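You operate a simulated robot arm through the tools that you are given. There is no shell and no other tool. Be economical: measure what you need, move in short steps, check, and stop when the job is done.

You run a simulated two-armed robot. Do the job below in one go: nothing can be reset, and whatever is moved stays where it is left.

JOB
Measure the gap to the flywheel and put the spacer of that size in the grey tray.
Fine: crank the hub's white mark up first; draw the sliding gauge back when it is read; hands off the hub while it turns.

It is judged by the outcome, as a careful person would: the job done as asked, and still so three seconds after it is handed in. It fails if anything else is knocked over, pushed out of place, dropped, spilled or broken.

ROBOT AND FRAMES
Two 7-joint arms with three-finger grippers on one trunk, on a base that drives. Base frame: it is fixed to the floor where the robot stands at the start and does not move with it; the origin is under the middle of the robot, x ahead of it, y to its left, z up. Units: m, rad, N and s.
The left shoulder is at the start at [0.03, 0.124, 0.983], the right one opposite. With the tool pointing down near the work surface each hand reaches from about 0.1 to 0.62 m from the robot's upright axis, wherever it stands, measured 20 degrees to its own side. Places, roughly: side gauge [0.5, -0.2, 0.6]; sliding gauge [0.5, 0, 0.7]; top gauge [0.5, -0.2, 0.7]; tray [-1.1, 0, 0.8]. Payload 2.2 kg a hand.
The TCP of each hand is the grasp point between the finger pads, 0.028 m short of the fingertips. In the tool frame z runs along the fingers and y along their closing line. Largest opening 0.102 m; the body of the gripper starts 0.071 m behind the TCP.
Orientation is that of the tool frame in the base frame, as [roll, pitch, yaw] about the fixed x, y, z axes, in that order (R = Rz(yaw) Ry(pitch) Rx(roll)). With the fingers straight down and closing along the base's y, the tool's x points along the base's -x, its y along +y and its z along -z.

CONTROLS
- The arms move only by the tool arm_command. It takes "left_series", "right_series" or both (then of equal length, played together; a hand with none holds still); each is a list of rows, each a list of 7 numbers: the shift along the tool's x, y, z in units of 500 mm (1.0 is 500 mm), then the turn, a rotation vector about the tool's x, y, z in units of 180 degrees (1.0 is 180 degrees), then the opening, from 0 (shut) to 1 (fully open). In form: [[tx, ty, tz, rx, ry, rz, hand], ...]. A call has 1 to 10 rows; each row is the pose to reach, as a shift and turn from the pose commanded when the call began, along the tool's axes at that moment. A call with a number of a shift or a turn outside -1 to 1 is refused whole. Rows are played at 5 a second. More than 0.05 m and 0.15 rad between two rows, or a gripper value outside its range, and nothing of the call is played. Where a pose cannot be reached the arm comes as near as it can. A force on the tool above 70 N (or 10 N above the force at the start of the call, whichever is more), or a blocked arm, ends the call early, and 0.2 s more pass. The fingers move at their own pace and stop on an object; they squeeze with about 34 N. The grip force told is the motor's: it shows also when the fingers shut on nothing. Time passes only in rows, and 0.2 s behind the last, so rows that repeat a pose let the fingers close. It gives the time, the measured TCP pose, the force on the tool (base axes), the opening and the grip force at its end, in the units of the frame above (readings bear some noise), with the torque about the TCP (base axes, N m) and any sound that the robot's microphone picked up, and new pictures: "show" is both (left out), scene, wrist or none (wrist: the cameras of the hands that moved).
- Cameras (640 x 400 px; columns grow to the right, rows downward): "scene" is now at [0.0196, 0.0257, 1.676]; the picture's right is [0.46, -0.89, 0.00], its down [-0.83, -0.43, -0.36] and it looks along [0.32, 0.17, -0.93] (base axes); focal length 214 px, centre (320, 200). "left" rides on the left gripper at [0.072, 0.038, -0.086] in its tool frame; the picture's right is [-0.46, 0.89, 0.00], its down [-0.60, -0.32, -0.73] and it looks along [-0.65, -0.34, 0.68] (tool axes); focal length 256 px, centre (320, 200). "right" rides on the right gripper at [0.069, 0.044, -0.086] in its tool frame; the picture's right is [-0.53, 0.85, 0.00], its down [-0.58, -0.36, -0.73] and it looks along [-0.62, -0.39, 0.68] (tool axes); focal length 256 px, centre (320, 200). There is no depth. A picture from a camera that has moved, and an enlarged one, comes with that camera's place and axes in the base frame and with its lens.
- move_column(by): slides the trunk up (or, below 0, down) by that many m; the arms and the scene camera ride with it, the base frame stays. It gives what a move gives, with no picture.
- roll_base(legs): drives the robot by 1 to 6 legs, each [ahead, left, turn to the left] in m, m and rad, along the robot's own axes; the way and the turn of a leg run together, so that a leg with both is an arc; at most 1.5 m and 3.142 rad a leg. The arms and the cameras ride along, it lands a little off, and it stops where it bumps. It gives what a move gives, and a new picture of the scene camera.
- aim_head(pan, tilt): turns the head with the scene camera to pan (to the left, within 2.496 rad either way) and tilt (down, from -0.506 to 1.204), counted from straight ahead of the robot. It gives what a move gives, and a new picture of the scene camera.
- zoom(camera, box): a new picture of the part [left, top, right, bottom] of that camera's present view, enlarged. It takes no simulated time.
- close_job(): hands the job in; it is judged then, once.

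Work in short steps. Places have to be worked out from the pictures, the camera data and where the tool is seen: move nearer, look again, correct. Check each grasp and each placing, and mend what went wrong. You have 120 turns and 260 pictures in all, those below and enlarged ones among them. Open the grippers and draw the arms clear of the work before you hand the job in, unless the task says otherwise; then end with one line.

The tools are called as name(argument=value, ...) on one line, values as JSON. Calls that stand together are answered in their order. arm_command: Moves the arms, as the interface text tells. Its arguments: {"type":"object","properties":{"left_series":{"type":"array"},"right_series":{"type":"array"},"show":{"type":"string","enum":["both","scene","wrist","none"]}},"required":[]} The other tools are called the same way: move_column (by) slides the trunk up or down; roll_base (legs) drives the base; aim_head (pan, tilt) turns the head that bears the scene camera; zoom (camera, box) takes an enlarged picture of a part of a camera's view; close_job () hands the job in.

At the start:

```text
time: 0.0
left_ee_pos: [0.384, 0.3113, 1.1036]
left_tool_rot: [3.14, 0.003, 3.142]
left_force: [0.9, -0.3, -0.8]
left_wrist_torque: [0.01, 0.0, -0.02]
left_opening: 0.1021
left_grip_force: 0.1
right_ee_pos: [0.4843, -0.1009, 1.1388]
right_tool_rot: [-3.142, 0.0, -3.142]
right_force: [-0.1, 0.5, 0.1]
right_wrist_torque: [-0.01, -0.02, 0.0]
right_opening: 0.1021
right_grip_force: 0.0
trunk travel left (down, up): [-0.225, 0.315]
robot x, y, heading: [-0.0008, 0.0018, -0.0]
head pan, tilt: [0.478, 1.201]
```

scene: 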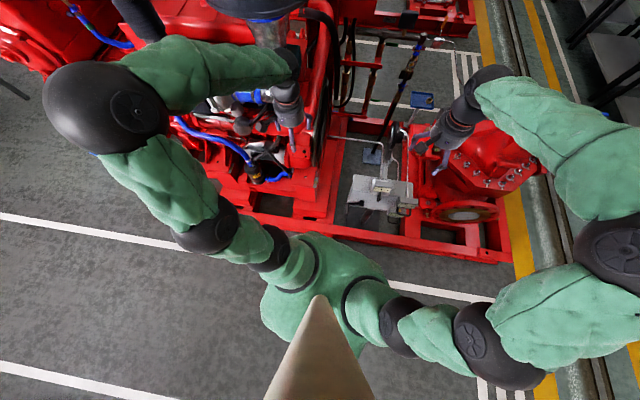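
right: 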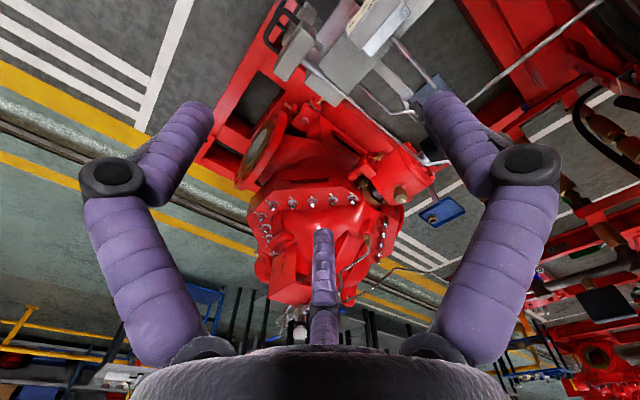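
left: 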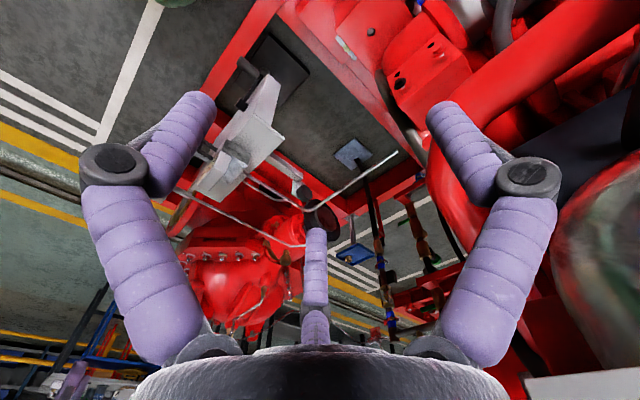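

The pictures show a red machine with a gauge block ahead. I look at it with the head turned to the work area.

aim_head(pan=-0.2, tilt=1.0)

zoom(camera="scene", box=[180, 60, 460, 260])

```text
time: 1.1
left_ee_pos: [0.383, 0.3126, 1.1028]
left_tool_rot: [-3.141, 0.0, 3.141]
left_force: [-0.1, 0.2, 0.3]
left_wrist_torque: [0.01, 0.0, 0.01]
left_opening: 0.1018
left_grip_force: 0.1
right_ee_pos: [0.4833, -0.1007, 1.1397]
right_tool_rot: [-3.141, 0.0, -3.141]
right_force: [-0.5, 0.0, 0.2]
right_wrist_torque: [-0.02, -0.01, 0.03]
right_opening: 0.1022
right_grip_force: 0.0
trunk travel left (down, up): [-0.225, 0.315]
robot x, y, heading: [-0.003, 0.0008, -0.002]
head pan, tilt: [-0.201, 1.0]
camera scene: at [0.0382, -0.014, 1.6885], right [-0.2, -0.98, 0.0], down [-0.82, 0.17, -0.54], along [0.53, -0.11, -0.84], focal length 214 px, centre (320, 200)
```

scene: 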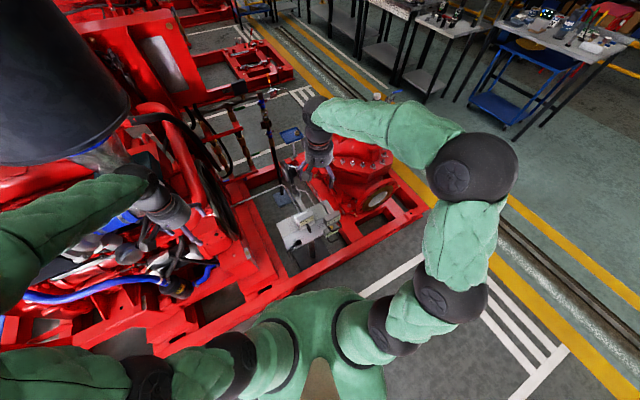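

```text
2.00 times, centred on (320, 160) of scene
camera zoom: at [0.0382, -0.014, 1.6885], right [-0.2, -0.98, 0.0], down [-0.82, 0.17, -0.54], along [0.53, -0.11, -0.84], focal length 429 px, centre (320, 280)
```

zoom: 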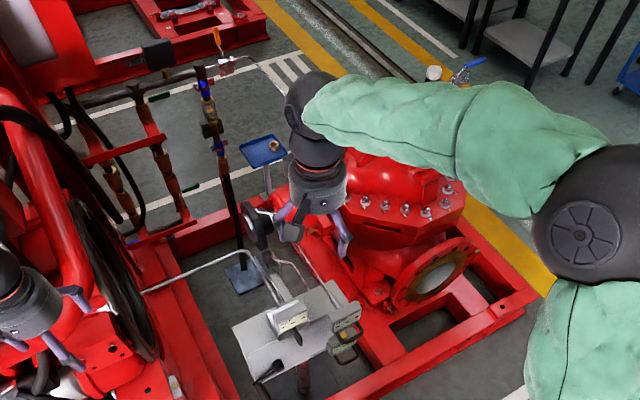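

The right arm hides the hub area. I draw the right hand back and out to the side.

arm_command(right_series=[[0.05, -0.07, 0, 0, 0, 0, 1], [0.1, -0.14, 0, 0, 0, 0, 1], [0.15, -0.21, 0, 0, 0, 0, 1], [0.2, -0.28, 0, 0, 0, 0, 1], [0.25, -0.35, 0, 0, 0, 0, 1], [0.3, -0.42, 0, 0, 0, 0, 1], [0.35, -0.49, 0, 0, 0, 0, 1], [0.4, -0.56, 0, 0, 0, 0, 1]], show="scene")

zoom(camera="scene", box=[220, 80, 440, 280])

zoom(camera="scene", box=[270, 170, 350, 250])

```text
time: 2.9
left_ee_pos: [0.384, 0.3116, 1.1026]
left_tool_rot: [3.139, -0.001, 3.14]
left_force: [-0.5, -0.1, -0.7]
left_wrist_torque: [-0.01, 0.01, 0.0]
left_opening: 0.102
left_grip_force: 0.1
right_ee_pos: [0.2821, -0.3801, 1.1386]
right_tool_rot: [3.14, -0.001, -3.14]
right_force: [-0.1, -0.3, 0.4]
right_wrist_torque: [-0.03, -0.04, 0.0]
right_opening: 0.1021
right_grip_force: 0.1
trunk travel left (down, up): [-0.225, 0.315]
robot x, y, heading: [-0.0008, 0.0028, 0.002]
head pan, tilt: [-0.201, 1.0]
camera scene: at [0.0374, -0.0144, 1.6886], right [-0.2, -0.98, 0.0], down [-0.82, 0.17, -0.54], along [0.53, -0.11, -0.84], focal length 214 px, centre (320, 200)
```

scene: 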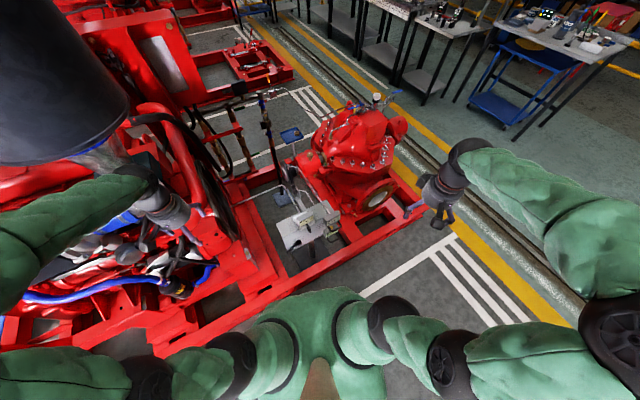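

```text
2.00 times, centred on (330, 180) of scene
camera zoom: at [0.0374, -0.0144, 1.6886], right [-0.2, -0.98, 0.0], down [-0.82, 0.17, -0.54], along [0.53, -0.11, -0.84], focal length 429 px, centre (300, 240)
```

zoom: 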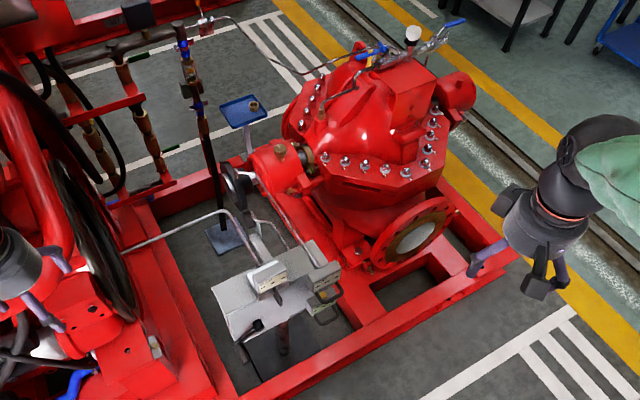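

```text
5.00 times, centred on (310, 210) of scene
camera zoom: at [0.0374, -0.0144, 1.6886], right [-0.2, -0.98, 0.0], down [-0.82, 0.17, -0.54], along [0.53, -0.11, -0.84], focal length 1072 px, centre (370, 150)
```

zoom: 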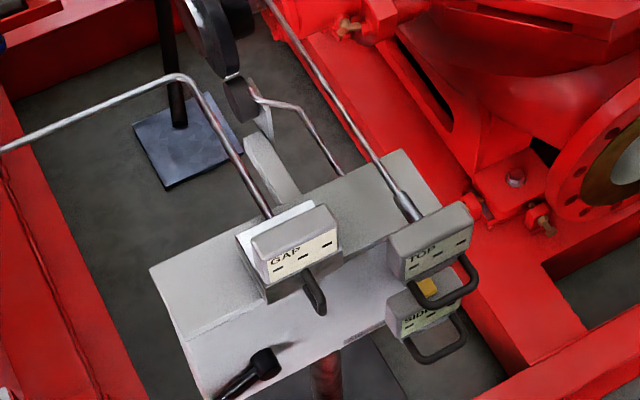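

The three gauges (GAP, TOP, SIDE), a black handle and a hub disc are visible. I zoom further into the hub and the gauge faces.

zoom(camera="scene", box=[285, 150, 325, 200])

zoom(camera="scene", box=[285, 200, 345, 240])

zoom(camera="left", box=[160, 60, 360, 260])

zoom(camera="right", box=[0, 0, 640, 400])

```text
8.00 times, centred on (305, 175) of scene
camera zoom: at [0.0374, -0.0144, 1.6886], right [-0.2, -0.98, 0.0], down [-0.82, 0.17, -0.54], along [0.53, -0.11, -0.84], focal length 1716 px, centre (440, 400)
```

zoom: 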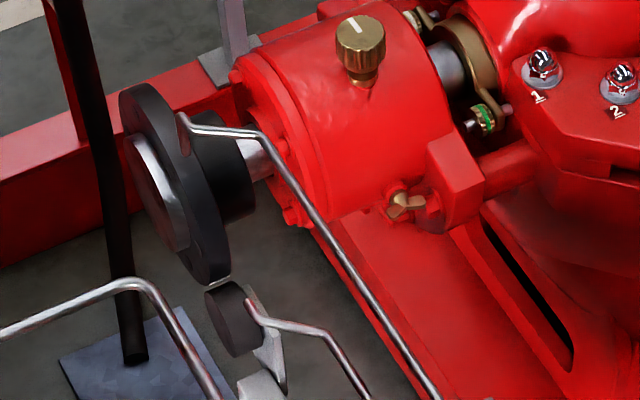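

```text
10.00 times, centred on (315, 220) of scene
camera zoom: at [0.0374, -0.0144, 1.6886], right [-0.2, -0.98, 0.0], down [-0.82, 0.17, -0.54], along [0.53, -0.11, -0.84], focal length 2145 px, centre (370, 0)
```

zoom: 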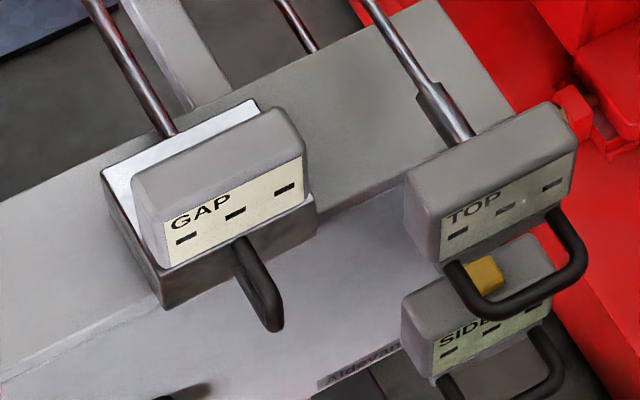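

```text
2.00 times, centred on (260, 160) of left
camera zoom: at [0.3097, 0.3488, 1.1876], right [0.46, 0.89, 0.0], down [0.6, -0.32, 0.73], along [0.65, -0.34, -0.68], focal length 512 px, centre (440, 280)
```

zoom: 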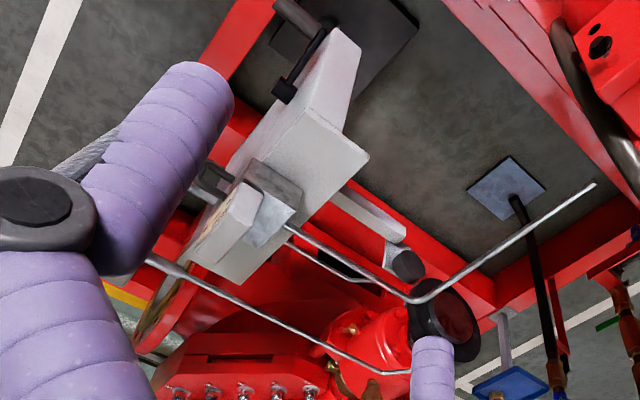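

```text
1.00 times, centred on (320, 200) of right (not enlarged: the box is as wide or as high as the picture)
camera zoom: at [0.2136, -0.3354, 1.2246], right [0.53, 0.85, 0.0], down [0.58, -0.36, 0.73], along [0.62, -0.39, -0.68], focal length 256 px, centre (320, 200)
```

zoom: 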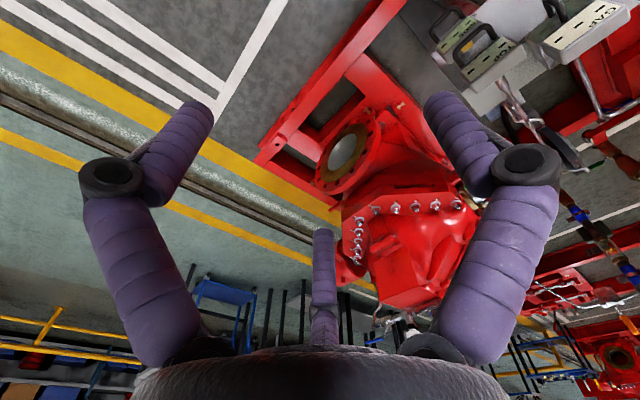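

Now I look behind, where the tray should be, for the spacers.

aim_head(pan=2.4, tilt=0.6)

aim_head(pan=-2.4, tilt=0.6)

```text
time: 5.2
left_ee_pos: [0.3832, 0.3126, 1.1028]
left_tool_rot: [-3.141, 0.001, -3.141]
left_force: [0.3, -0.1, -0.7]
left_wrist_torque: [0.02, 0.04, 0.0]
left_opening: 0.102
left_grip_force: 0.0
right_ee_pos: [0.2832, -0.3792, 1.1381]
right_tool_rot: [3.141, 0.001, 3.14]
right_force: [-0.1, 0.3, -1.2]
right_wrist_torque: [-0.02, -0.01, 0.0]
right_opening: 0.1021
right_grip_force: 0.0
trunk travel left (down, up): [-0.225, 0.315]
robot x, y, heading: [-0.0039, 0.0007, 0.001]
head pan, tilt: [2.4, 0.6]
camera scene: at [-0.0953, 0.0596, 1.7206], right [0.68, 0.74, 0.0], down [0.42, -0.38, -0.83], along [-0.61, 0.56, -0.56], focal length 214 px, centre (320, 200)
```

scene: 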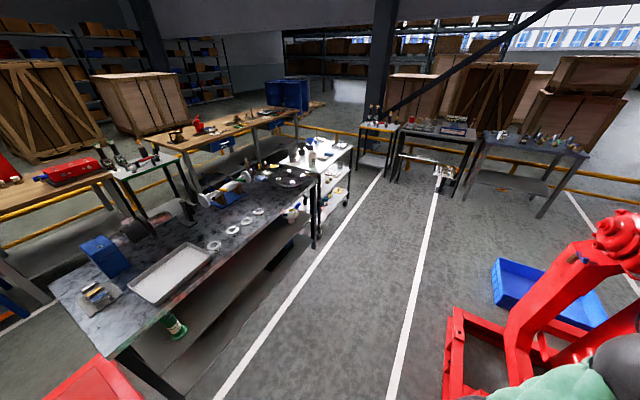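

```text
time: 9.0
left_ee_pos: [0.3832, 0.3118, 1.1028]
left_tool_rot: [-3.141, 0.0, -3.141]
left_force: [0.1, 0.2, 0.3]
left_wrist_torque: [-0.02, -0.01, 0.02]
left_opening: 0.1023
left_grip_force: 0.1
right_ee_pos: [0.2836, -0.3789, 1.1387]
right_tool_rot: [-3.141, 0.0, -3.141]
right_force: [-0.3, -0.2, 0.1]
right_wrist_torque: [0.02, -0.01, 0.02]
right_opening: 0.1019
right_grip_force: 0.0
trunk travel left (down, up): [-0.225, 0.315]
robot x, y, heading: [0.0006, 0.0015, -0.001]
head pan, tilt: [-2.4, 0.6]
camera scene: at [-0.0953, -0.0599, 1.7206], right [-0.68, 0.74, 0.0], down [0.42, 0.38, -0.83], along [-0.61, -0.56, -0.56], focal length 214 px, centre (320, 200)
```

scene: 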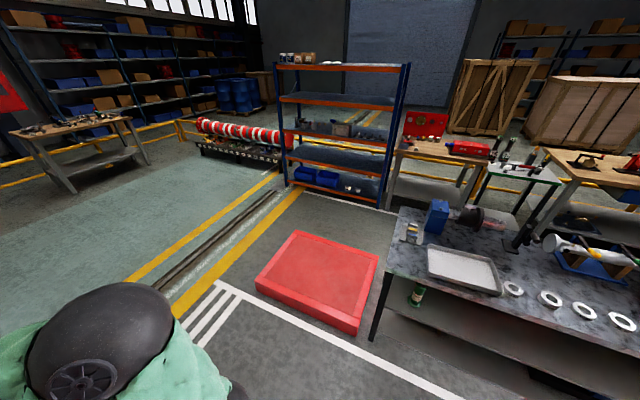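

The ring spacers lie beside the grey tray on the table behind. Back to the front for the gauges and the crank.

aim_head(pan=0.0, tilt=1.0)

zoom(camera="scene", box=[290, 160, 370, 240])

zoom(camera="left", box=[220, 60, 300, 140])

```text
time: 11.2
left_ee_pos: [0.3842, 0.3111, 1.1016]
left_tool_rot: [-3.14, 0.0, 3.142]
left_force: [-0.9, 0.1, 0.2]
left_wrist_torque: [0.01, 0.0, 0.0]
left_opening: 0.1019
left_grip_force: 0.1
right_ee_pos: [0.283, -0.3788, 1.1382]
right_tool_rot: [3.141, -0.001, 3.14]
right_force: [0.2, 0.0, -0.3]
right_wrist_torque: [0.0, -0.02, 0.02]
right_opening: 0.1019
right_grip_force: 0.1
trunk travel left (down, up): [-0.225, 0.315]
robot x, y, heading: [0.003, 0.0033, -0.004]
head pan, tilt: [0.0, 1.0]
camera scene: at [0.0395, -0.0002, 1.6886], right [0.0, -1.0, 0.0], down [-0.84, 0.0, -0.54], along [0.54, 0.0, -0.84], focal length 214 px, centre (320, 200)
```

scene: 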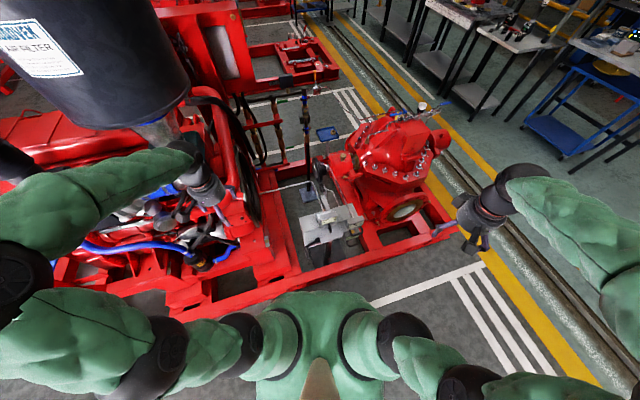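

```text
5.00 times, centred on (330, 200) of scene
camera zoom: at [0.0395, -0.0002, 1.6886], right [0.0, -1.0, 0.0], down [-0.84, 0.0, -0.54], along [0.54, 0.0, -0.84], focal length 1072 px, centre (270, 200)
```

zoom: 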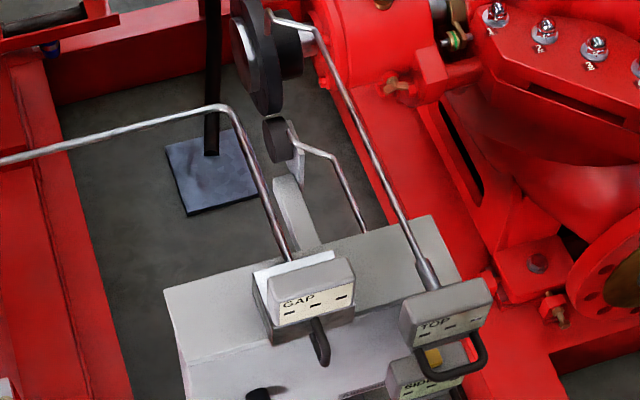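

```text
5.00 times, centred on (260, 100) of left
camera zoom: at [0.3103, 0.349, 1.1874], right [0.46, 0.89, 0.0], down [0.6, -0.32, 0.73], along [0.65, -0.34, -0.68], focal length 1280 px, centre (620, 700)
```

zoom: 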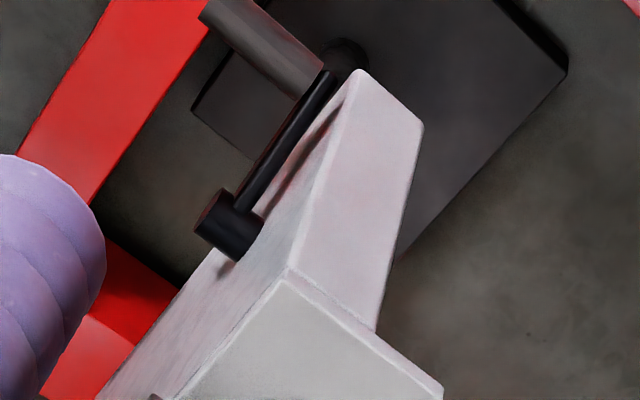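

The crank sits on the front of the box: boss about (0.51, 0.01, 0.54), arm hanging down-left. I zoom on the hub from the left camera.

zoom(camera="left", box=[280, 170, 360, 250])

zoom(camera="scene", box=[312, 155, 337, 185])

zoom(camera="scene", box=[310, 210, 370, 250])

```text
5.00 times, centred on (320, 210) of left
camera zoom: at [0.3103, 0.349, 1.1874], right [0.46, 0.89, 0.0], down [0.6, -0.32, 0.73], along [0.65, -0.34, -0.68], focal length 1280 px, centre (320, 150)
```

zoom: 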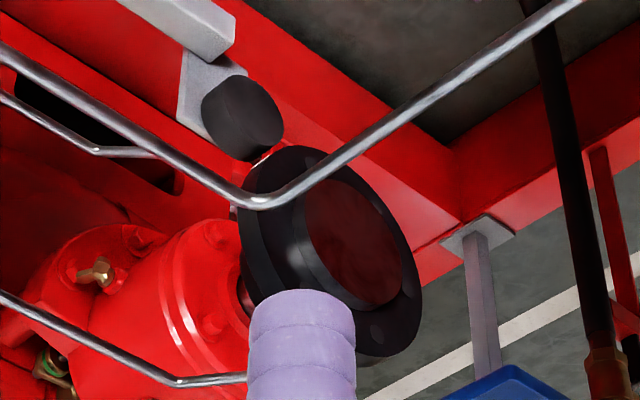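

```text
13.33 times, centred on (324, 170) of scene
camera zoom: at [0.0395, -0.0002, 1.6886], right [0.0, -1.0, 0.0], down [-0.84, 0.0, -0.54], along [0.54, 0.0, -0.84], focal length 2860 px, centre (260, 600)
```

zoom: 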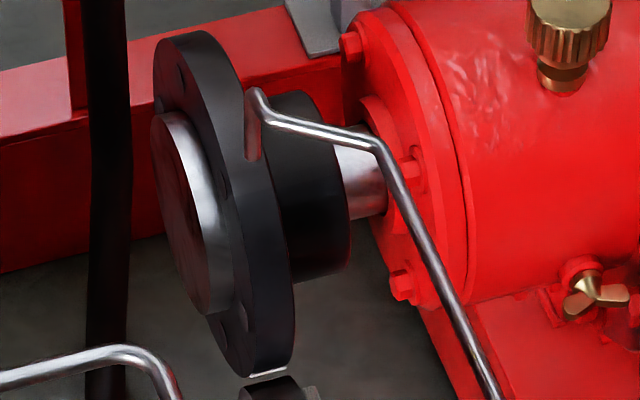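

```text
10.00 times, centred on (340, 230) of scene
camera zoom: at [0.0395, -0.0002, 1.6886], right [0.0, -1.0, 0.0], down [-0.84, 0.0, -0.54], along [0.54, 0.0, -0.84], focal length 2145 px, centre (120, -100)
```

zoom: 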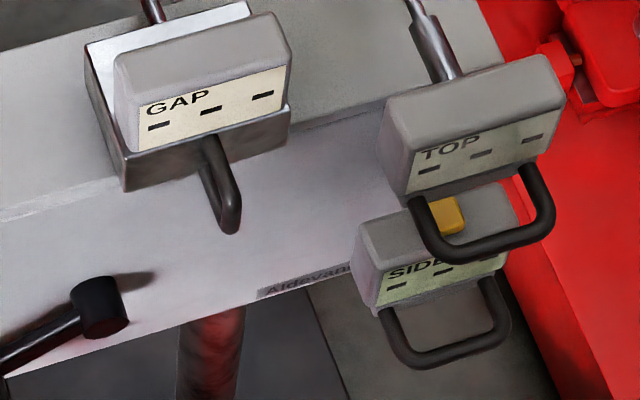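

The white mark sits on the hub rim's robot-facing side, near the friction roller. I bring both wrist cameras nearer to read the gauges and see the crank.

arm_command(left_series=[[0.033, -0.053, 0.05, 0, 0, 0, 1], [0.067, -0.107, 0.1, 0, 0, 0, 1], [0.1, -0.16, 0.15, 0, 0, 0, 1], [0.133, -0.213, 0.2, 0, 0, 0, 1], [0.167, -0.267, 0.25, 0, 0, 0, 1], [0.2, -0.32, 0.3, 0, 0, 0, 1]], right_series=[[-0.007, 0.06, 0.063, 0, 0, 0, 1], [-0.013, 0.12, 0.127, 0, 0, 0, 1], [-0.02, 0.18, 0.19, 0, 0, 0, 1], [-0.027, 0.24, 0.253, 0, 0, 0, 1], [-0.033, 0.3, 0.317, 0, 0, 0, 1], [-0.04, 0.36, 0.38, 0, 0, 0, 1]])

```text
time: 12.6
left_ee_pos: [0.2874, 0.1491, 0.9499]
left_tool_rot: [-3.141, -0.002, -3.141]
left_force: [0.2, 0.1, 0.3]
left_wrist_torque: [-0.04, 0.0, -0.02]
left_opening: 0.1019
left_grip_force: 0.1
right_ee_pos: [0.3045, -0.1971, 0.9487]
right_tool_rot: [3.141, 0.0, 3.142]
right_force: [-0.3, 0.2, 0.9]
right_wrist_torque: [-0.01, 0.0, 0.0]
right_opening: 0.1018
right_grip_force: 0.0
trunk travel left (down, up): [-0.225, 0.315]
robot x, y, heading: [0.0009, 0.0025, 0.003]
head pan, tilt: [0.0, 1.0]
camera scene: at [0.0411, -0.0003, 1.6885], right [0.0, -1.0, 0.0], down [-0.84, 0.0, -0.54], along [0.54, 0.0, -0.84], focal length 214 px, centre (320, 200)
camera right: at [0.2364, -0.1529, 1.0341], right [0.53, 0.85, 0.0], down [0.58, -0.37, 0.73], along [0.62, -0.39, -0.68], focal length 256 px, centre (320, 200)
camera left: at [0.2141, 0.1871, 1.0346], right [0.46, 0.89, 0.0], down [0.6, -0.32, 0.73], along [0.65, -0.34, -0.68], focal length 256 px, centre (320, 200)
```

scene: 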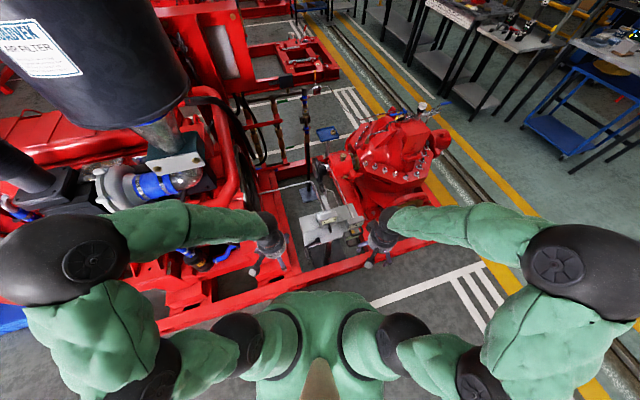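
right: 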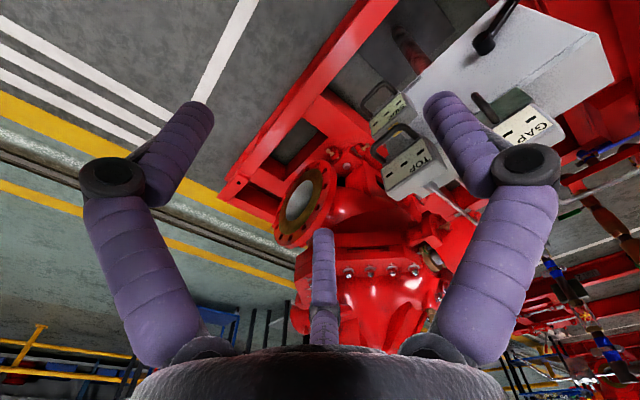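
left: 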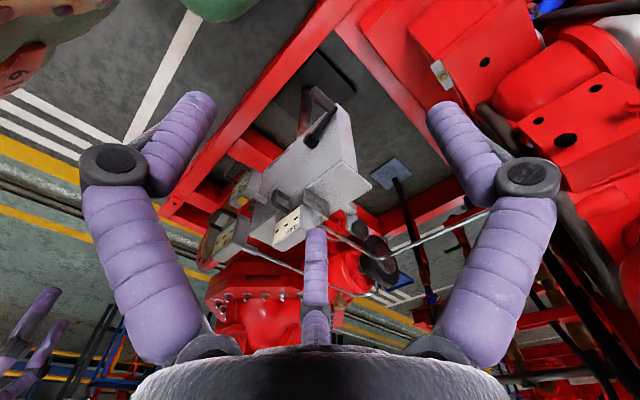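

Zooming into the left camera's view of the box, and the right camera's gauges.

zoom(camera="left", box=[190, 70, 430, 310])

zoom(camera="left", box=[250, 150, 350, 250])

zoom(camera="right", box=[350, 50, 450, 200])

```text
1.67 times, centred on (310, 190) of left
camera zoom: at [0.2141, 0.1871, 1.0346], right [0.46, 0.89, 0.0], down [0.6, -0.32, 0.73], along [0.65, -0.34, -0.68], focal length 427 px, centre (337, 217)
```

zoom: 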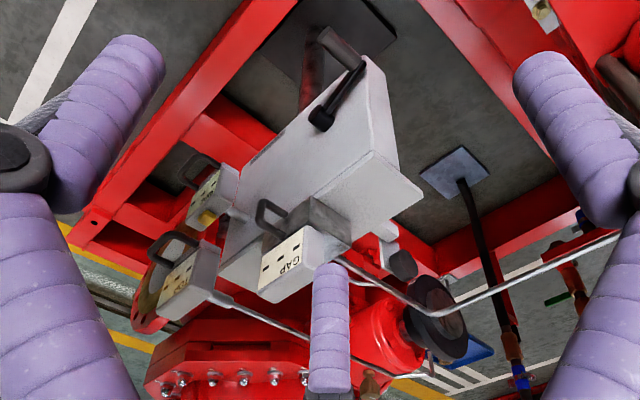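

```text
4.00 times, centred on (300, 200) of left
camera zoom: at [0.2141, 0.1871, 1.0346], right [0.46, 0.89, 0.0], down [0.6, -0.32, 0.73], along [0.65, -0.34, -0.68], focal length 1024 px, centre (400, 200)
```

zoom: 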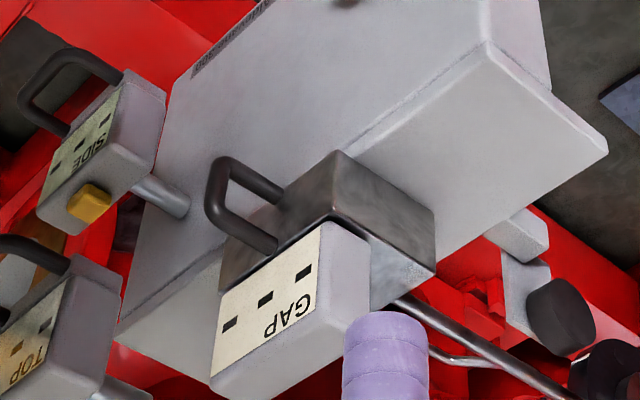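

```text
2.67 times, centred on (400, 125) of right
camera zoom: at [0.2364, -0.1529, 1.0341], right [0.53, 0.85, 0.0], down [0.58, -0.37, 0.73], along [0.62, -0.39, -0.68], focal length 683 px, centre (107, 400)
```

zoom: 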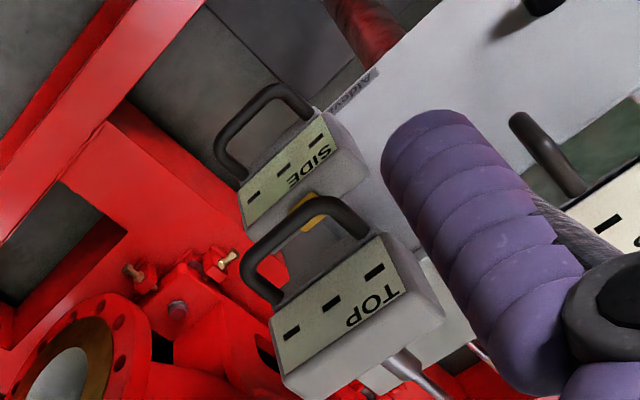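

The GAP gauge sits on a slide running along y with a ring handle. I zoom at the crank to place its handle.

zoom(camera="left", box=[280, 70, 360, 150])

zoom(camera="scene", box=[290, 200, 350, 260])

zoom(camera="right", box=[460, 0, 540, 80])

```text
5.00 times, centred on (320, 110) of left
camera zoom: at [0.2141, 0.1871, 1.0346], right [0.46, 0.89, 0.0], down [0.6, -0.32, 0.73], along [0.65, -0.34, -0.68], focal length 1280 px, centre (320, 650)
```

zoom: 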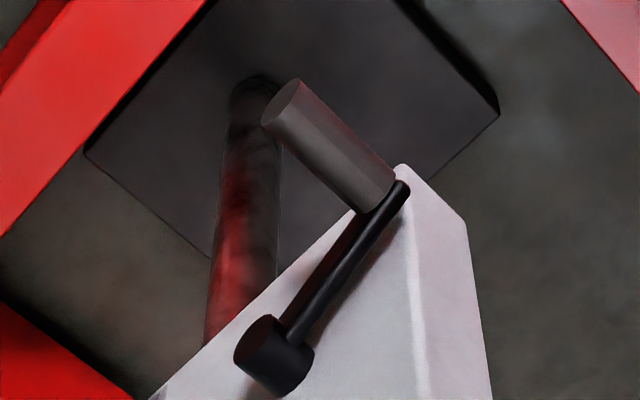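

```text
6.67 times, centred on (320, 230) of scene
camera zoom: at [0.0411, -0.0003, 1.6885], right [0.0, -1.0, 0.0], down [-0.84, 0.0, -0.54], along [0.54, 0.0, -0.84], focal length 1430 px, centre (320, 0)
```

zoom: 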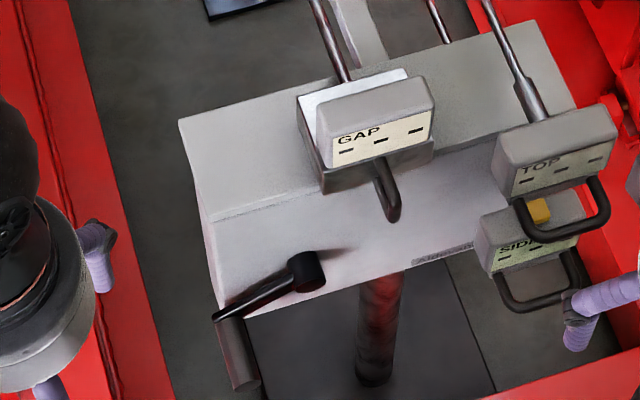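

```text
5.00 times, centred on (500, 40) of right
camera zoom: at [0.2364, -0.1529, 1.0341], right [0.53, 0.85, 0.0], down [0.58, -0.37, 0.73], along [0.62, -0.39, -0.68], focal length 1280 px, centre (-580, 1000)
```

zoom: 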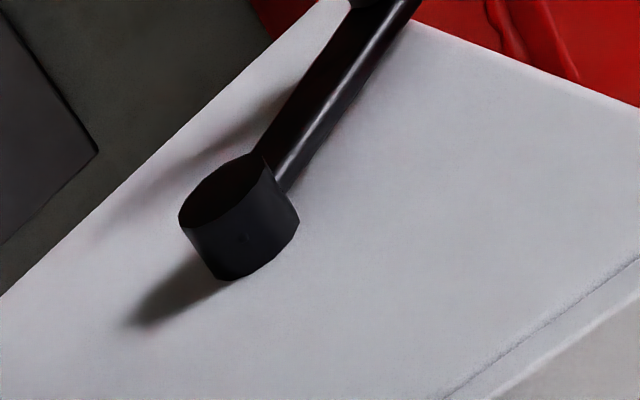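

Handle of the crank: from about (0.476, 0.079, 0.50) to (0.419, 0.063, 0.50), boss at (0.50, 0.012, 0.545). I bring the left hand, pitched 45° forward, to a pre-grasp 0.1 m back along its fingers.

arm_command(left_series=[[-0.02, -0.0207, 0.084, -0.0029, -0.0277, -0.007, 1], [-0.04, -0.0413, 0.168, -0.0058, -0.0554, -0.0141, 1], [-0.06, -0.062, 0.253, -0.0088, -0.083, -0.0211, 1], [-0.08, -0.0827, 0.337, -0.0117, -0.1107, -0.0282, 1], [-0.1, -0.1033, 0.421, -0.0146, -0.1384, -0.0352, 1], [-0.12, -0.124, 0.505, -0.0175, -0.1661, -0.0423, 1], [-0.14, -0.1447, 0.59, -0.0205, -0.1937, -0.0493, 1], [-0.16, -0.1653, 0.674, -0.0234, -0.2214, -0.0564, 1], [-0.18, -0.186, 0.758, -0.0263, -0.2491, -0.0634, 1]])

zoom(camera="scene", box=[280, 180, 360, 260])

```text
time: 14.6
left_ee_pos: [0.374, 0.0569, 0.5749]
left_tool_rot: [-3.141, 0.789, -2.93]
left_force: [0.3, 0.2, 0.6]
left_wrist_torque: [0.02, 0.03, 0.01]
left_opening: 0.1019
left_grip_force: 0.0
right_ee_pos: [0.304, -0.1977, 0.9487]
right_tool_rot: [-3.141, 0.001, -3.141]
right_force: [0.6, 0.6, 0.6]
right_wrist_torque: [0.02, 0.03, 0.01]
right_opening: 0.1017
right_grip_force: 0.1
trunk travel left (down, up): [-0.225, 0.315]
robot x, y, heading: [-0.0028, -0.0016, -0.001]
head pan, tilt: [0.0, 1.0]
camera scene: at [0.0402, -0.0005, 1.6885], right [0.0, -1.0, 0.0], down [-0.84, 0.0, -0.54], along [0.54, 0.0, -0.84], focal length 214 px, centre (320, 200)
camera left: at [0.2568, 0.0698, 0.5826], right [0.13, 0.93, 0.33], down [-0.02, -0.33, 0.94], along [0.99, -0.13, -0.02], focal length 256 px, centre (320, 200)
```

scene: 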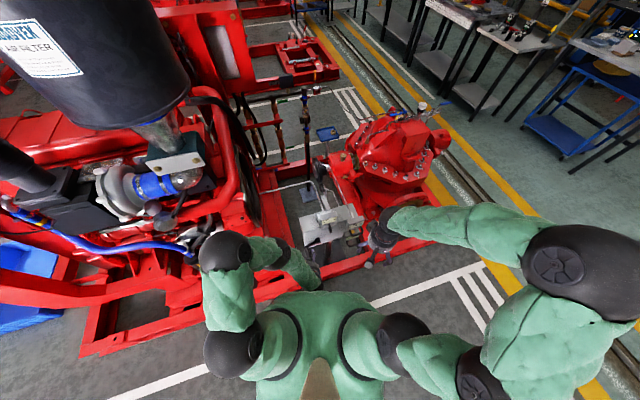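
left: 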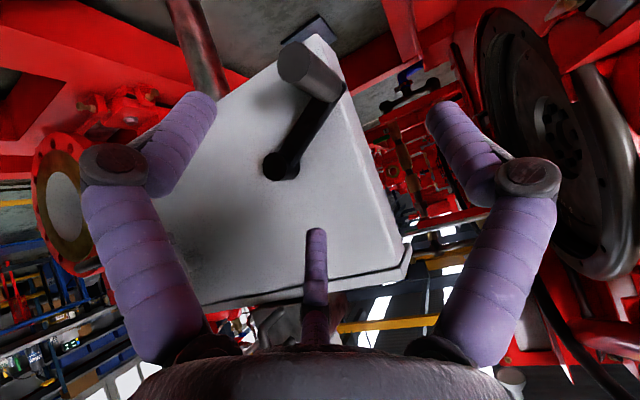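

```text
5.00 times, centred on (320, 220) of scene
camera zoom: at [0.0402, -0.0005, 1.6885], right [0.0, -1.0, 0.0], down [-0.84, 0.0, -0.54], along [0.54, 0.0, -0.84], focal length 1072 px, centre (320, 100)
```

zoom: 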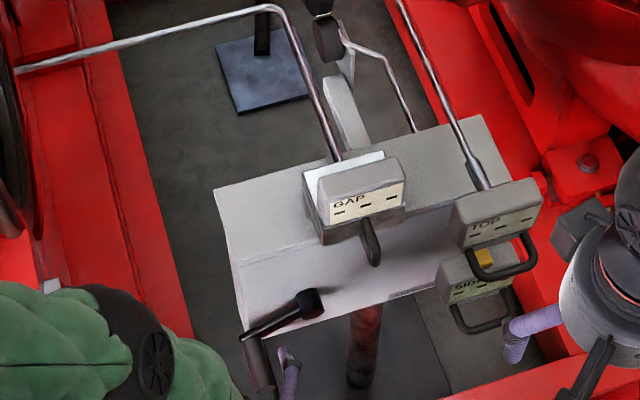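

The crank is clearly seen; handle mid about (0.447, 0.074, 0.495). I advance along the fingers and close on the handle.

arm_command(left_series=[[0.002, 0, 0.073, 0, 0, 0, 1], [0.005, 0.003, 0.146, 0, 0, 0, 1], [0.007, 0.003, 0.219, 0, 0, 0, 1], [0.007, 0.003, 0.219, 0, 0, 0, 0], [0.007, 0.003, 0.219, 0, 0, 0, 0], [0.007, 0.003, 0.219, 0, 0, 0, 0]], show="wrist")

```text
time: 16.0
left_ee_pos: [0.4488, 0.0762, 0.4974]
left_tool_rot: [-3.141, 0.797, -2.931]
left_force: [-8.1, -5.8, 47.2]
left_wrist_torque: [-1.51, -2.48, 0.99]
left_opening: 0.094
left_grip_force: 34.1
right_ee_pos: [0.3021, -0.1977, 0.9494]
right_tool_rot: [-3.141, 0.003, 3.14]
right_force: [0.1, 0.3, -0.1]
right_wrist_torque: [0.0, 0.01, 0.0]
right_opening: 0.1021
right_grip_force: 0.1
trunk travel left (down, up): [-0.225, 0.315]
robot x, y, heading: [0.0009, -0.0011, 0.002]
head pan, tilt: [0.0, 1.0]
camera left: at [0.3297, 0.0895, 0.5048], right [0.13, 0.93, 0.33], down [-0.03, -0.33, 0.94], along [0.99, -0.13, -0.01], focal length 256 px, centre (320, 200)
```

left: 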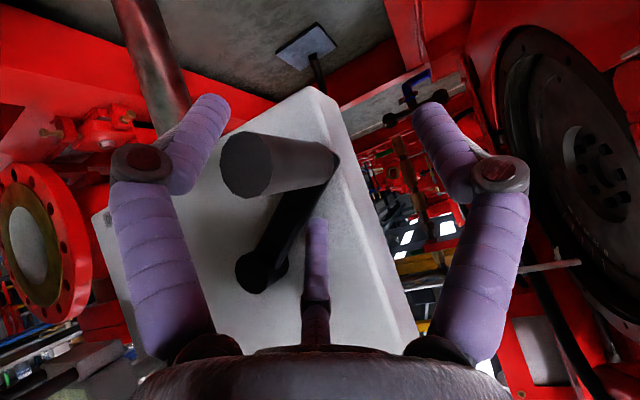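

The fingers stalled at 0.094 with 47 N upward, so something is in the way. I zoom in to see what they touch.

zoom(camera="left", box=[120, 60, 360, 300])

zoom(camera="scene", box=[290, 220, 350, 270])

zoom(camera="left", box=[360, 60, 600, 300])

```text
1.67 times, centred on (240, 180) of left
camera zoom: at [0.3297, 0.0895, 0.5048], right [0.13, 0.93, 0.33], down [-0.03, -0.33, 0.94], along [0.99, -0.13, -0.01], focal length 427 px, centre (453, 233)
```

zoom: 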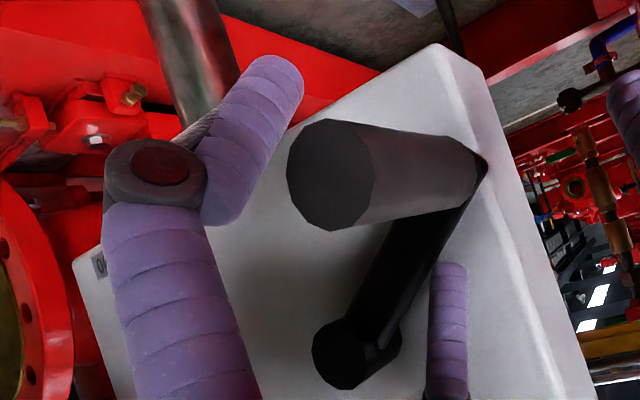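

```text
8.00 times, centred on (320, 245) of scene
camera zoom: at [0.0354, -0.0011, 1.6889], right [0.0, -1.0, 0.0], down [-0.84, 0.0, -0.54], along [0.54, 0.0, -0.84], focal length 1716 px, centre (320, -160)
```

zoom: 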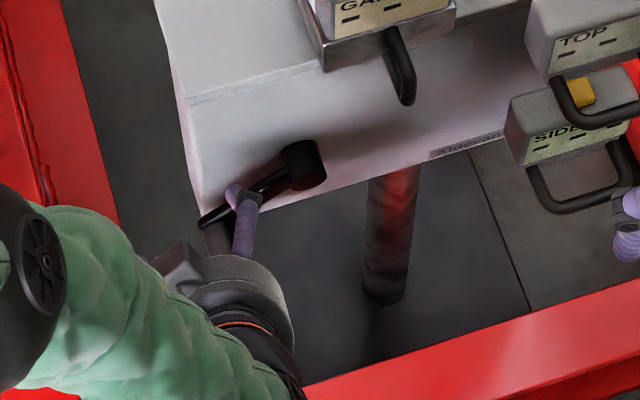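

```text
1.67 times, centred on (480, 180) of left
camera zoom: at [0.3297, 0.0895, 0.5048], right [0.13, 0.93, 0.33], down [-0.03, -0.33, 0.94], along [0.99, -0.13, -0.01], focal length 427 px, centre (53, 233)
```

zoom: 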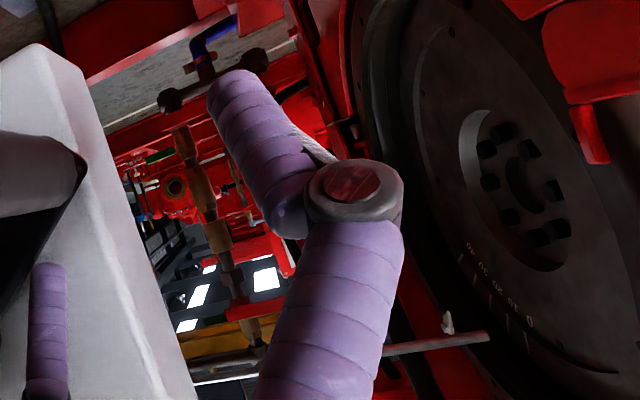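

The picture shows the hand really has three fingers (one at +y, two at −y side), and one pressed on the crank arm. I'll open, back off, and then grip the handle end-on with the tool pointing along it.

arm_command(left_series=[[0, 0, 0, 0, 0, 0, 1], [0, 0, -0.08, 0, 0, 0, 1], [0, 0, -0.16, 0, 0, 0, 1], [0, 0, -0.24, 0, 0, 0, 1]], show="none")

roll_base(legs=[[-0.12, 0, 0]])

```text
time: 17.0
left_ee_pos: [0.364, 0.0553, 0.5764]
left_tool_rot: [-3.142, 0.785, -2.932]
left_force: [-0.3, 0.1, -0.2]
left_wrist_torque: [-0.02, -0.04, -0.02]
left_opening: 0.1019
left_grip_force: 0.2
right_ee_pos: [0.3022, -0.1971, 0.9477]
right_tool_rot: [-3.141, -0.001, 3.141]
right_force: [0.0, -0.1, 0.1]
right_wrist_torque: [0.0, -0.02, -0.01]
right_opening: 0.102
right_grip_force: 0.1
trunk travel left (down, up): [-0.225, 0.315]
robot x, y, heading: [0.002, 0.0038, 0.003]
head pan, tilt: [0.0, 1.0]
```

```text
time: 18.2
left_ee_pos: [0.2473, 0.056, 0.5779]
left_tool_rot: [-3.141, 0.788, -2.93]
left_force: [-0.3, 0.1, -0.3]
left_wrist_torque: [-0.01, -0.02, 0.01]
left_opening: 0.1019
left_grip_force: 0.0
right_ee_pos: [0.1853, -0.197, 0.9489]
right_tool_rot: [3.142, 0.002, -3.141]
right_force: [-0.6, 0.6, 0.5]
right_wrist_torque: [0.0, -0.05, -0.01]
right_opening: 0.1017
right_grip_force: 0.1
trunk travel left (down, up): [-0.225, 0.315]
robot x, y, heading: [-0.114, 0.0003, 0.005]
head pan, tilt: [0.0, 1.0]
camera scene: at [-0.0791, -0.0003, 1.6886], right [0.0, -1.0, 0.0], down [-0.84, 0.0, -0.54], along [0.54, 0.0, -0.84], focal length 214 px, centre (320, 200)
```

scene: 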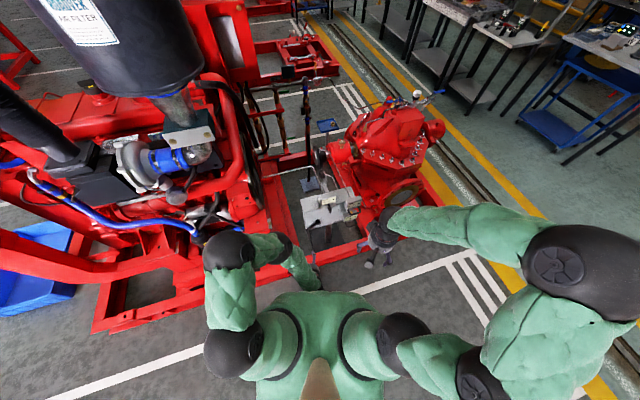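

Now I turn the left hand level, pointing along the handle, to a pre-grasp at (0.349, 0.052, 0.494).

arm_command(left_series=[[-0.003, -0.007, 0.037, 0, -0.0357, 0, 1], [-0.006, -0.014, 0.074, 0, -0.0714, 0, 1], [-0.009, -0.021, 0.111, 0, -0.107, 0, 1], [-0.012, -0.029, 0.148, 0, -0.143, 0, 1], [-0.015, -0.036, 0.185, 0, -0.1786, 0, 1], [-0.018, -0.043, 0.222, 0, -0.2143, 0, 1], [-0.021, -0.05, 0.259, 0, -0.25, 0, 1], [-0.021, -0.05, 0.259, 0, -0.25, 0, 1]], show="both")

zoom(camera="scene", box=[280, 160, 360, 240])

```text
time: 20.2
left_ee_pos: [0.4082, 0.023, 0.6062]
left_tool_rot: [-0.324, 1.47, -0.052]
left_force: [0.9, -0.2, -0.4]
left_wrist_torque: [0.02, -0.02, 0.03]
left_opening: 0.1019
left_grip_force: 0.0
left hand out of reach, approached as far as the arm can: row 4, 5, 6, 7, 8
right_ee_pos: [0.1873, -0.1969, 0.9482]
right_tool_rot: [-3.141, 0.0, 3.141]
right_force: [-0.1, -0.1, 0.0]
right_wrist_torque: [-0.02, 0.01, 0.02]
right_opening: 0.1021
right_grip_force: 0.2
trunk travel left (down, up): [-0.225, 0.315]
robot x, y, heading: [-0.1141, 0.0011, 0.006]
head pan, tilt: [0.0, 1.0]
stopped in row 8 (left hand): the arm was blocked; the commanded pose is now the measured one
camera scene: at [-0.0767, -0.0004, 1.6886], right [0.0, -1.0, 0.0], down [-0.84, 0.0, -0.54], along [0.54, 0.0, -0.84], focal length 214 px, centre (320, 200)
camera left: at [0.3217, 0.0346, 0.5242], right [-0.28, 0.86, 0.43], down [-0.68, -0.5, 0.54], along [0.68, -0.14, 0.72], focal length 256 px, centre (320, 200)
```

scene: 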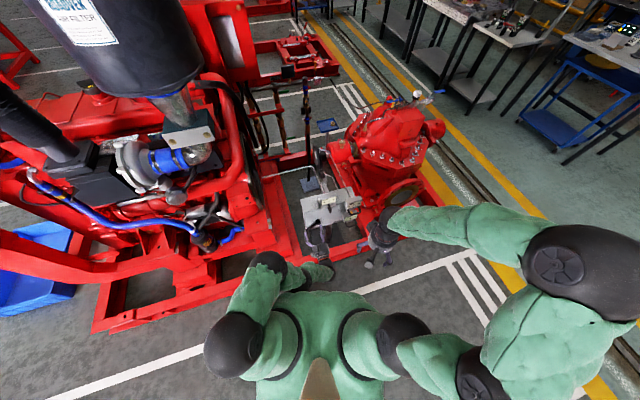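
left: 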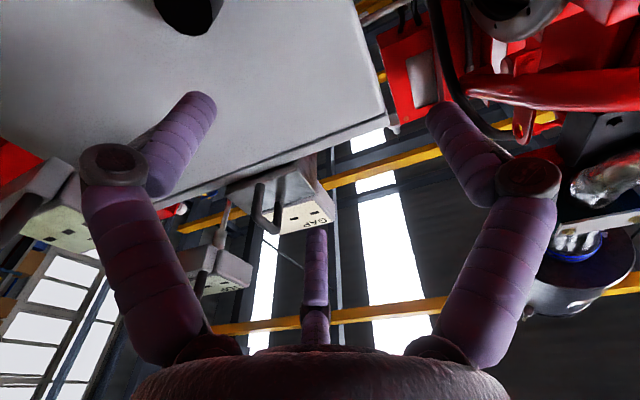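

```text
5.00 times, centred on (320, 200) of scene
camera zoom: at [-0.0767, -0.0004, 1.6886], right [0.0, -1.0, 0.0], down [-0.84, 0.0, -0.54], along [0.54, 0.0, -0.84], focal length 1072 px, centre (320, 200)
```

zoom: 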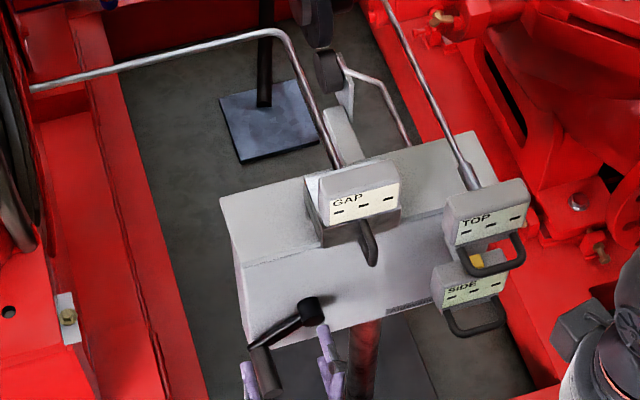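

Level pose is out of reach at this trunk height. I draw the hand back and lower the trunk 0.2 m.

arm_command(left_series=[[0, 0, -0.1, 0, 0, 0, 1], [0, 0, -0.2, 0, 0, 0, 1]], show="none")

move_column(by=-0.2)

```text
time: 21.0
left_ee_pos: [0.3401, 0.0005, 0.6152]
left_tool_rot: [-0.398, 1.423, -0.097]
left_force: [0.1, -0.1, -0.6]
left_wrist_torque: [0.02, -0.02, 0.04]
left_opening: 0.1019
left_grip_force: 0.1
right_ee_pos: [0.1867, -0.196, 0.948]
right_tool_rot: [3.142, 0.0, -3.14]
right_force: [-0.1, -0.3, -1.3]
right_wrist_torque: [0.01, 0.01, -0.01]
right_opening: 0.102
right_grip_force: 0.1
trunk travel left (down, up): [-0.225, 0.315]
robot x, y, heading: [-0.1149, -0.0006, 0.0]
head pan, tilt: [0.0, 1.0]
stopped in row 2 (left hand): the arm was blocked; the commanded pose is now the measured one
```

```text
time: 23.2
left_ee_pos: [0.3416, 0.0009, 0.4164]
left_tool_rot: [-0.397, 1.423, -0.093]
left_force: [0.6, 0.0, 0.2]
left_wrist_torque: [-0.01, 0.02, -0.01]
left_opening: 0.102
left_grip_force: 0.1
right_ee_pos: [0.1876, -0.1963, 0.7487]
right_tool_rot: [-3.141, 0.0, -3.139]
right_force: [-0.4, 1.1, 0.7]
right_wrist_torque: [0.02, 0.0, -0.03]
right_opening: 0.102
right_grip_force: 0.1
trunk travel left (down, up): [-0.025, 0.515]
robot x, y, heading: [-0.1184, -0.0012, 0.005]
head pan, tilt: [0.0, 1.0]
```

The hand is now nearly level. I lift it in line with the handle, still short of it, and look.

arm_command(left_series=[[-0.05, 0.025, 0.0, 0, 0.015, 0, 1], [-0.1, 0.05, 0.03, 0, 0.03, 0, 1], [-0.153, 0.074, 0.066, 0, 0.0436, 0, 1], [-0.153, 0.074, 0.066, 0, 0.0436, 0, 1]], show="both")

zoom(camera="scene", box=[280, 150, 360, 250])

```text
time: 24.2
left_ee_pos: [0.3498, 0.0477, 0.4924]
left_tool_rot: [-1.622, 1.516, -1.322]
left_force: [0.0, -0.5, -0.4]
left_wrist_torque: [-0.04, 0.0, -0.02]
left_opening: 0.1021
left_grip_force: 0.0
right_ee_pos: [0.1873, -0.1973, 0.7494]
right_tool_rot: [-3.141, 0.0, -3.138]
right_force: [-1.3, -0.5, -0.5]
right_wrist_torque: [-0.04, -0.03, -0.01]
right_opening: 0.1021
right_grip_force: 0.1
trunk travel left (down, up): [-0.025, 0.515]
robot x, y, heading: [-0.1207, -0.0002, 0.006]
head pan, tilt: [0.0, 1.0]
camera scene: at [-0.0768, -0.0002, 1.4885], right [0.0, -1.0, 0.0], down [-0.84, 0.0, -0.54], along [0.54, 0.0, -0.84], focal length 214 px, centre (320, 200)
camera left: at [0.2571, 0.0546, 0.4186], right [-0.27, 0.87, 0.41], down [-0.61, -0.48, 0.62], along [0.74, -0.09, 0.66], focal length 256 px, centre (320, 200)
```

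scene: 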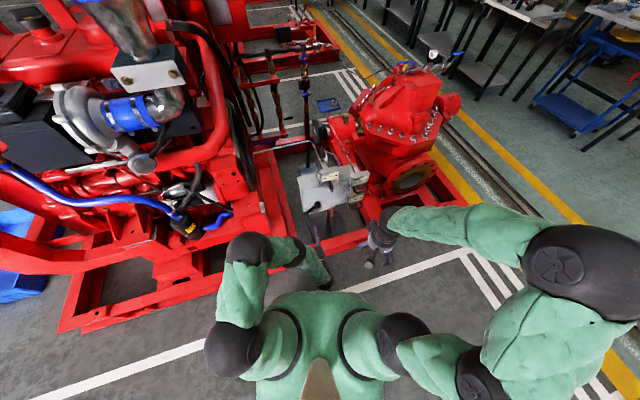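
left: 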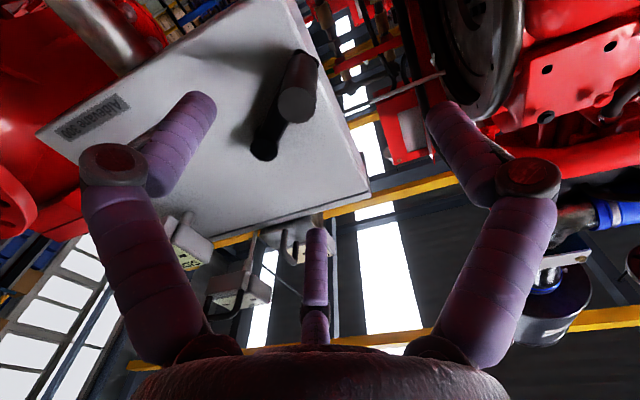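

```text
4.00 times, centred on (320, 200) of scene
camera zoom: at [-0.0768, -0.0002, 1.4885], right [0.0, -1.0, 0.0], down [-0.84, 0.0, -0.54], along [0.54, 0.0, -0.84], focal length 858 px, centre (320, 200)
```

zoom: 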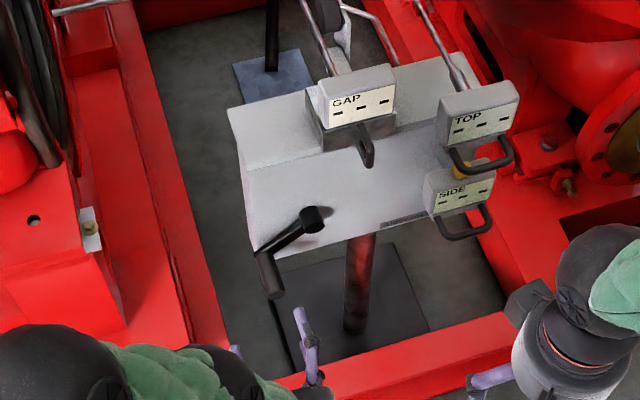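

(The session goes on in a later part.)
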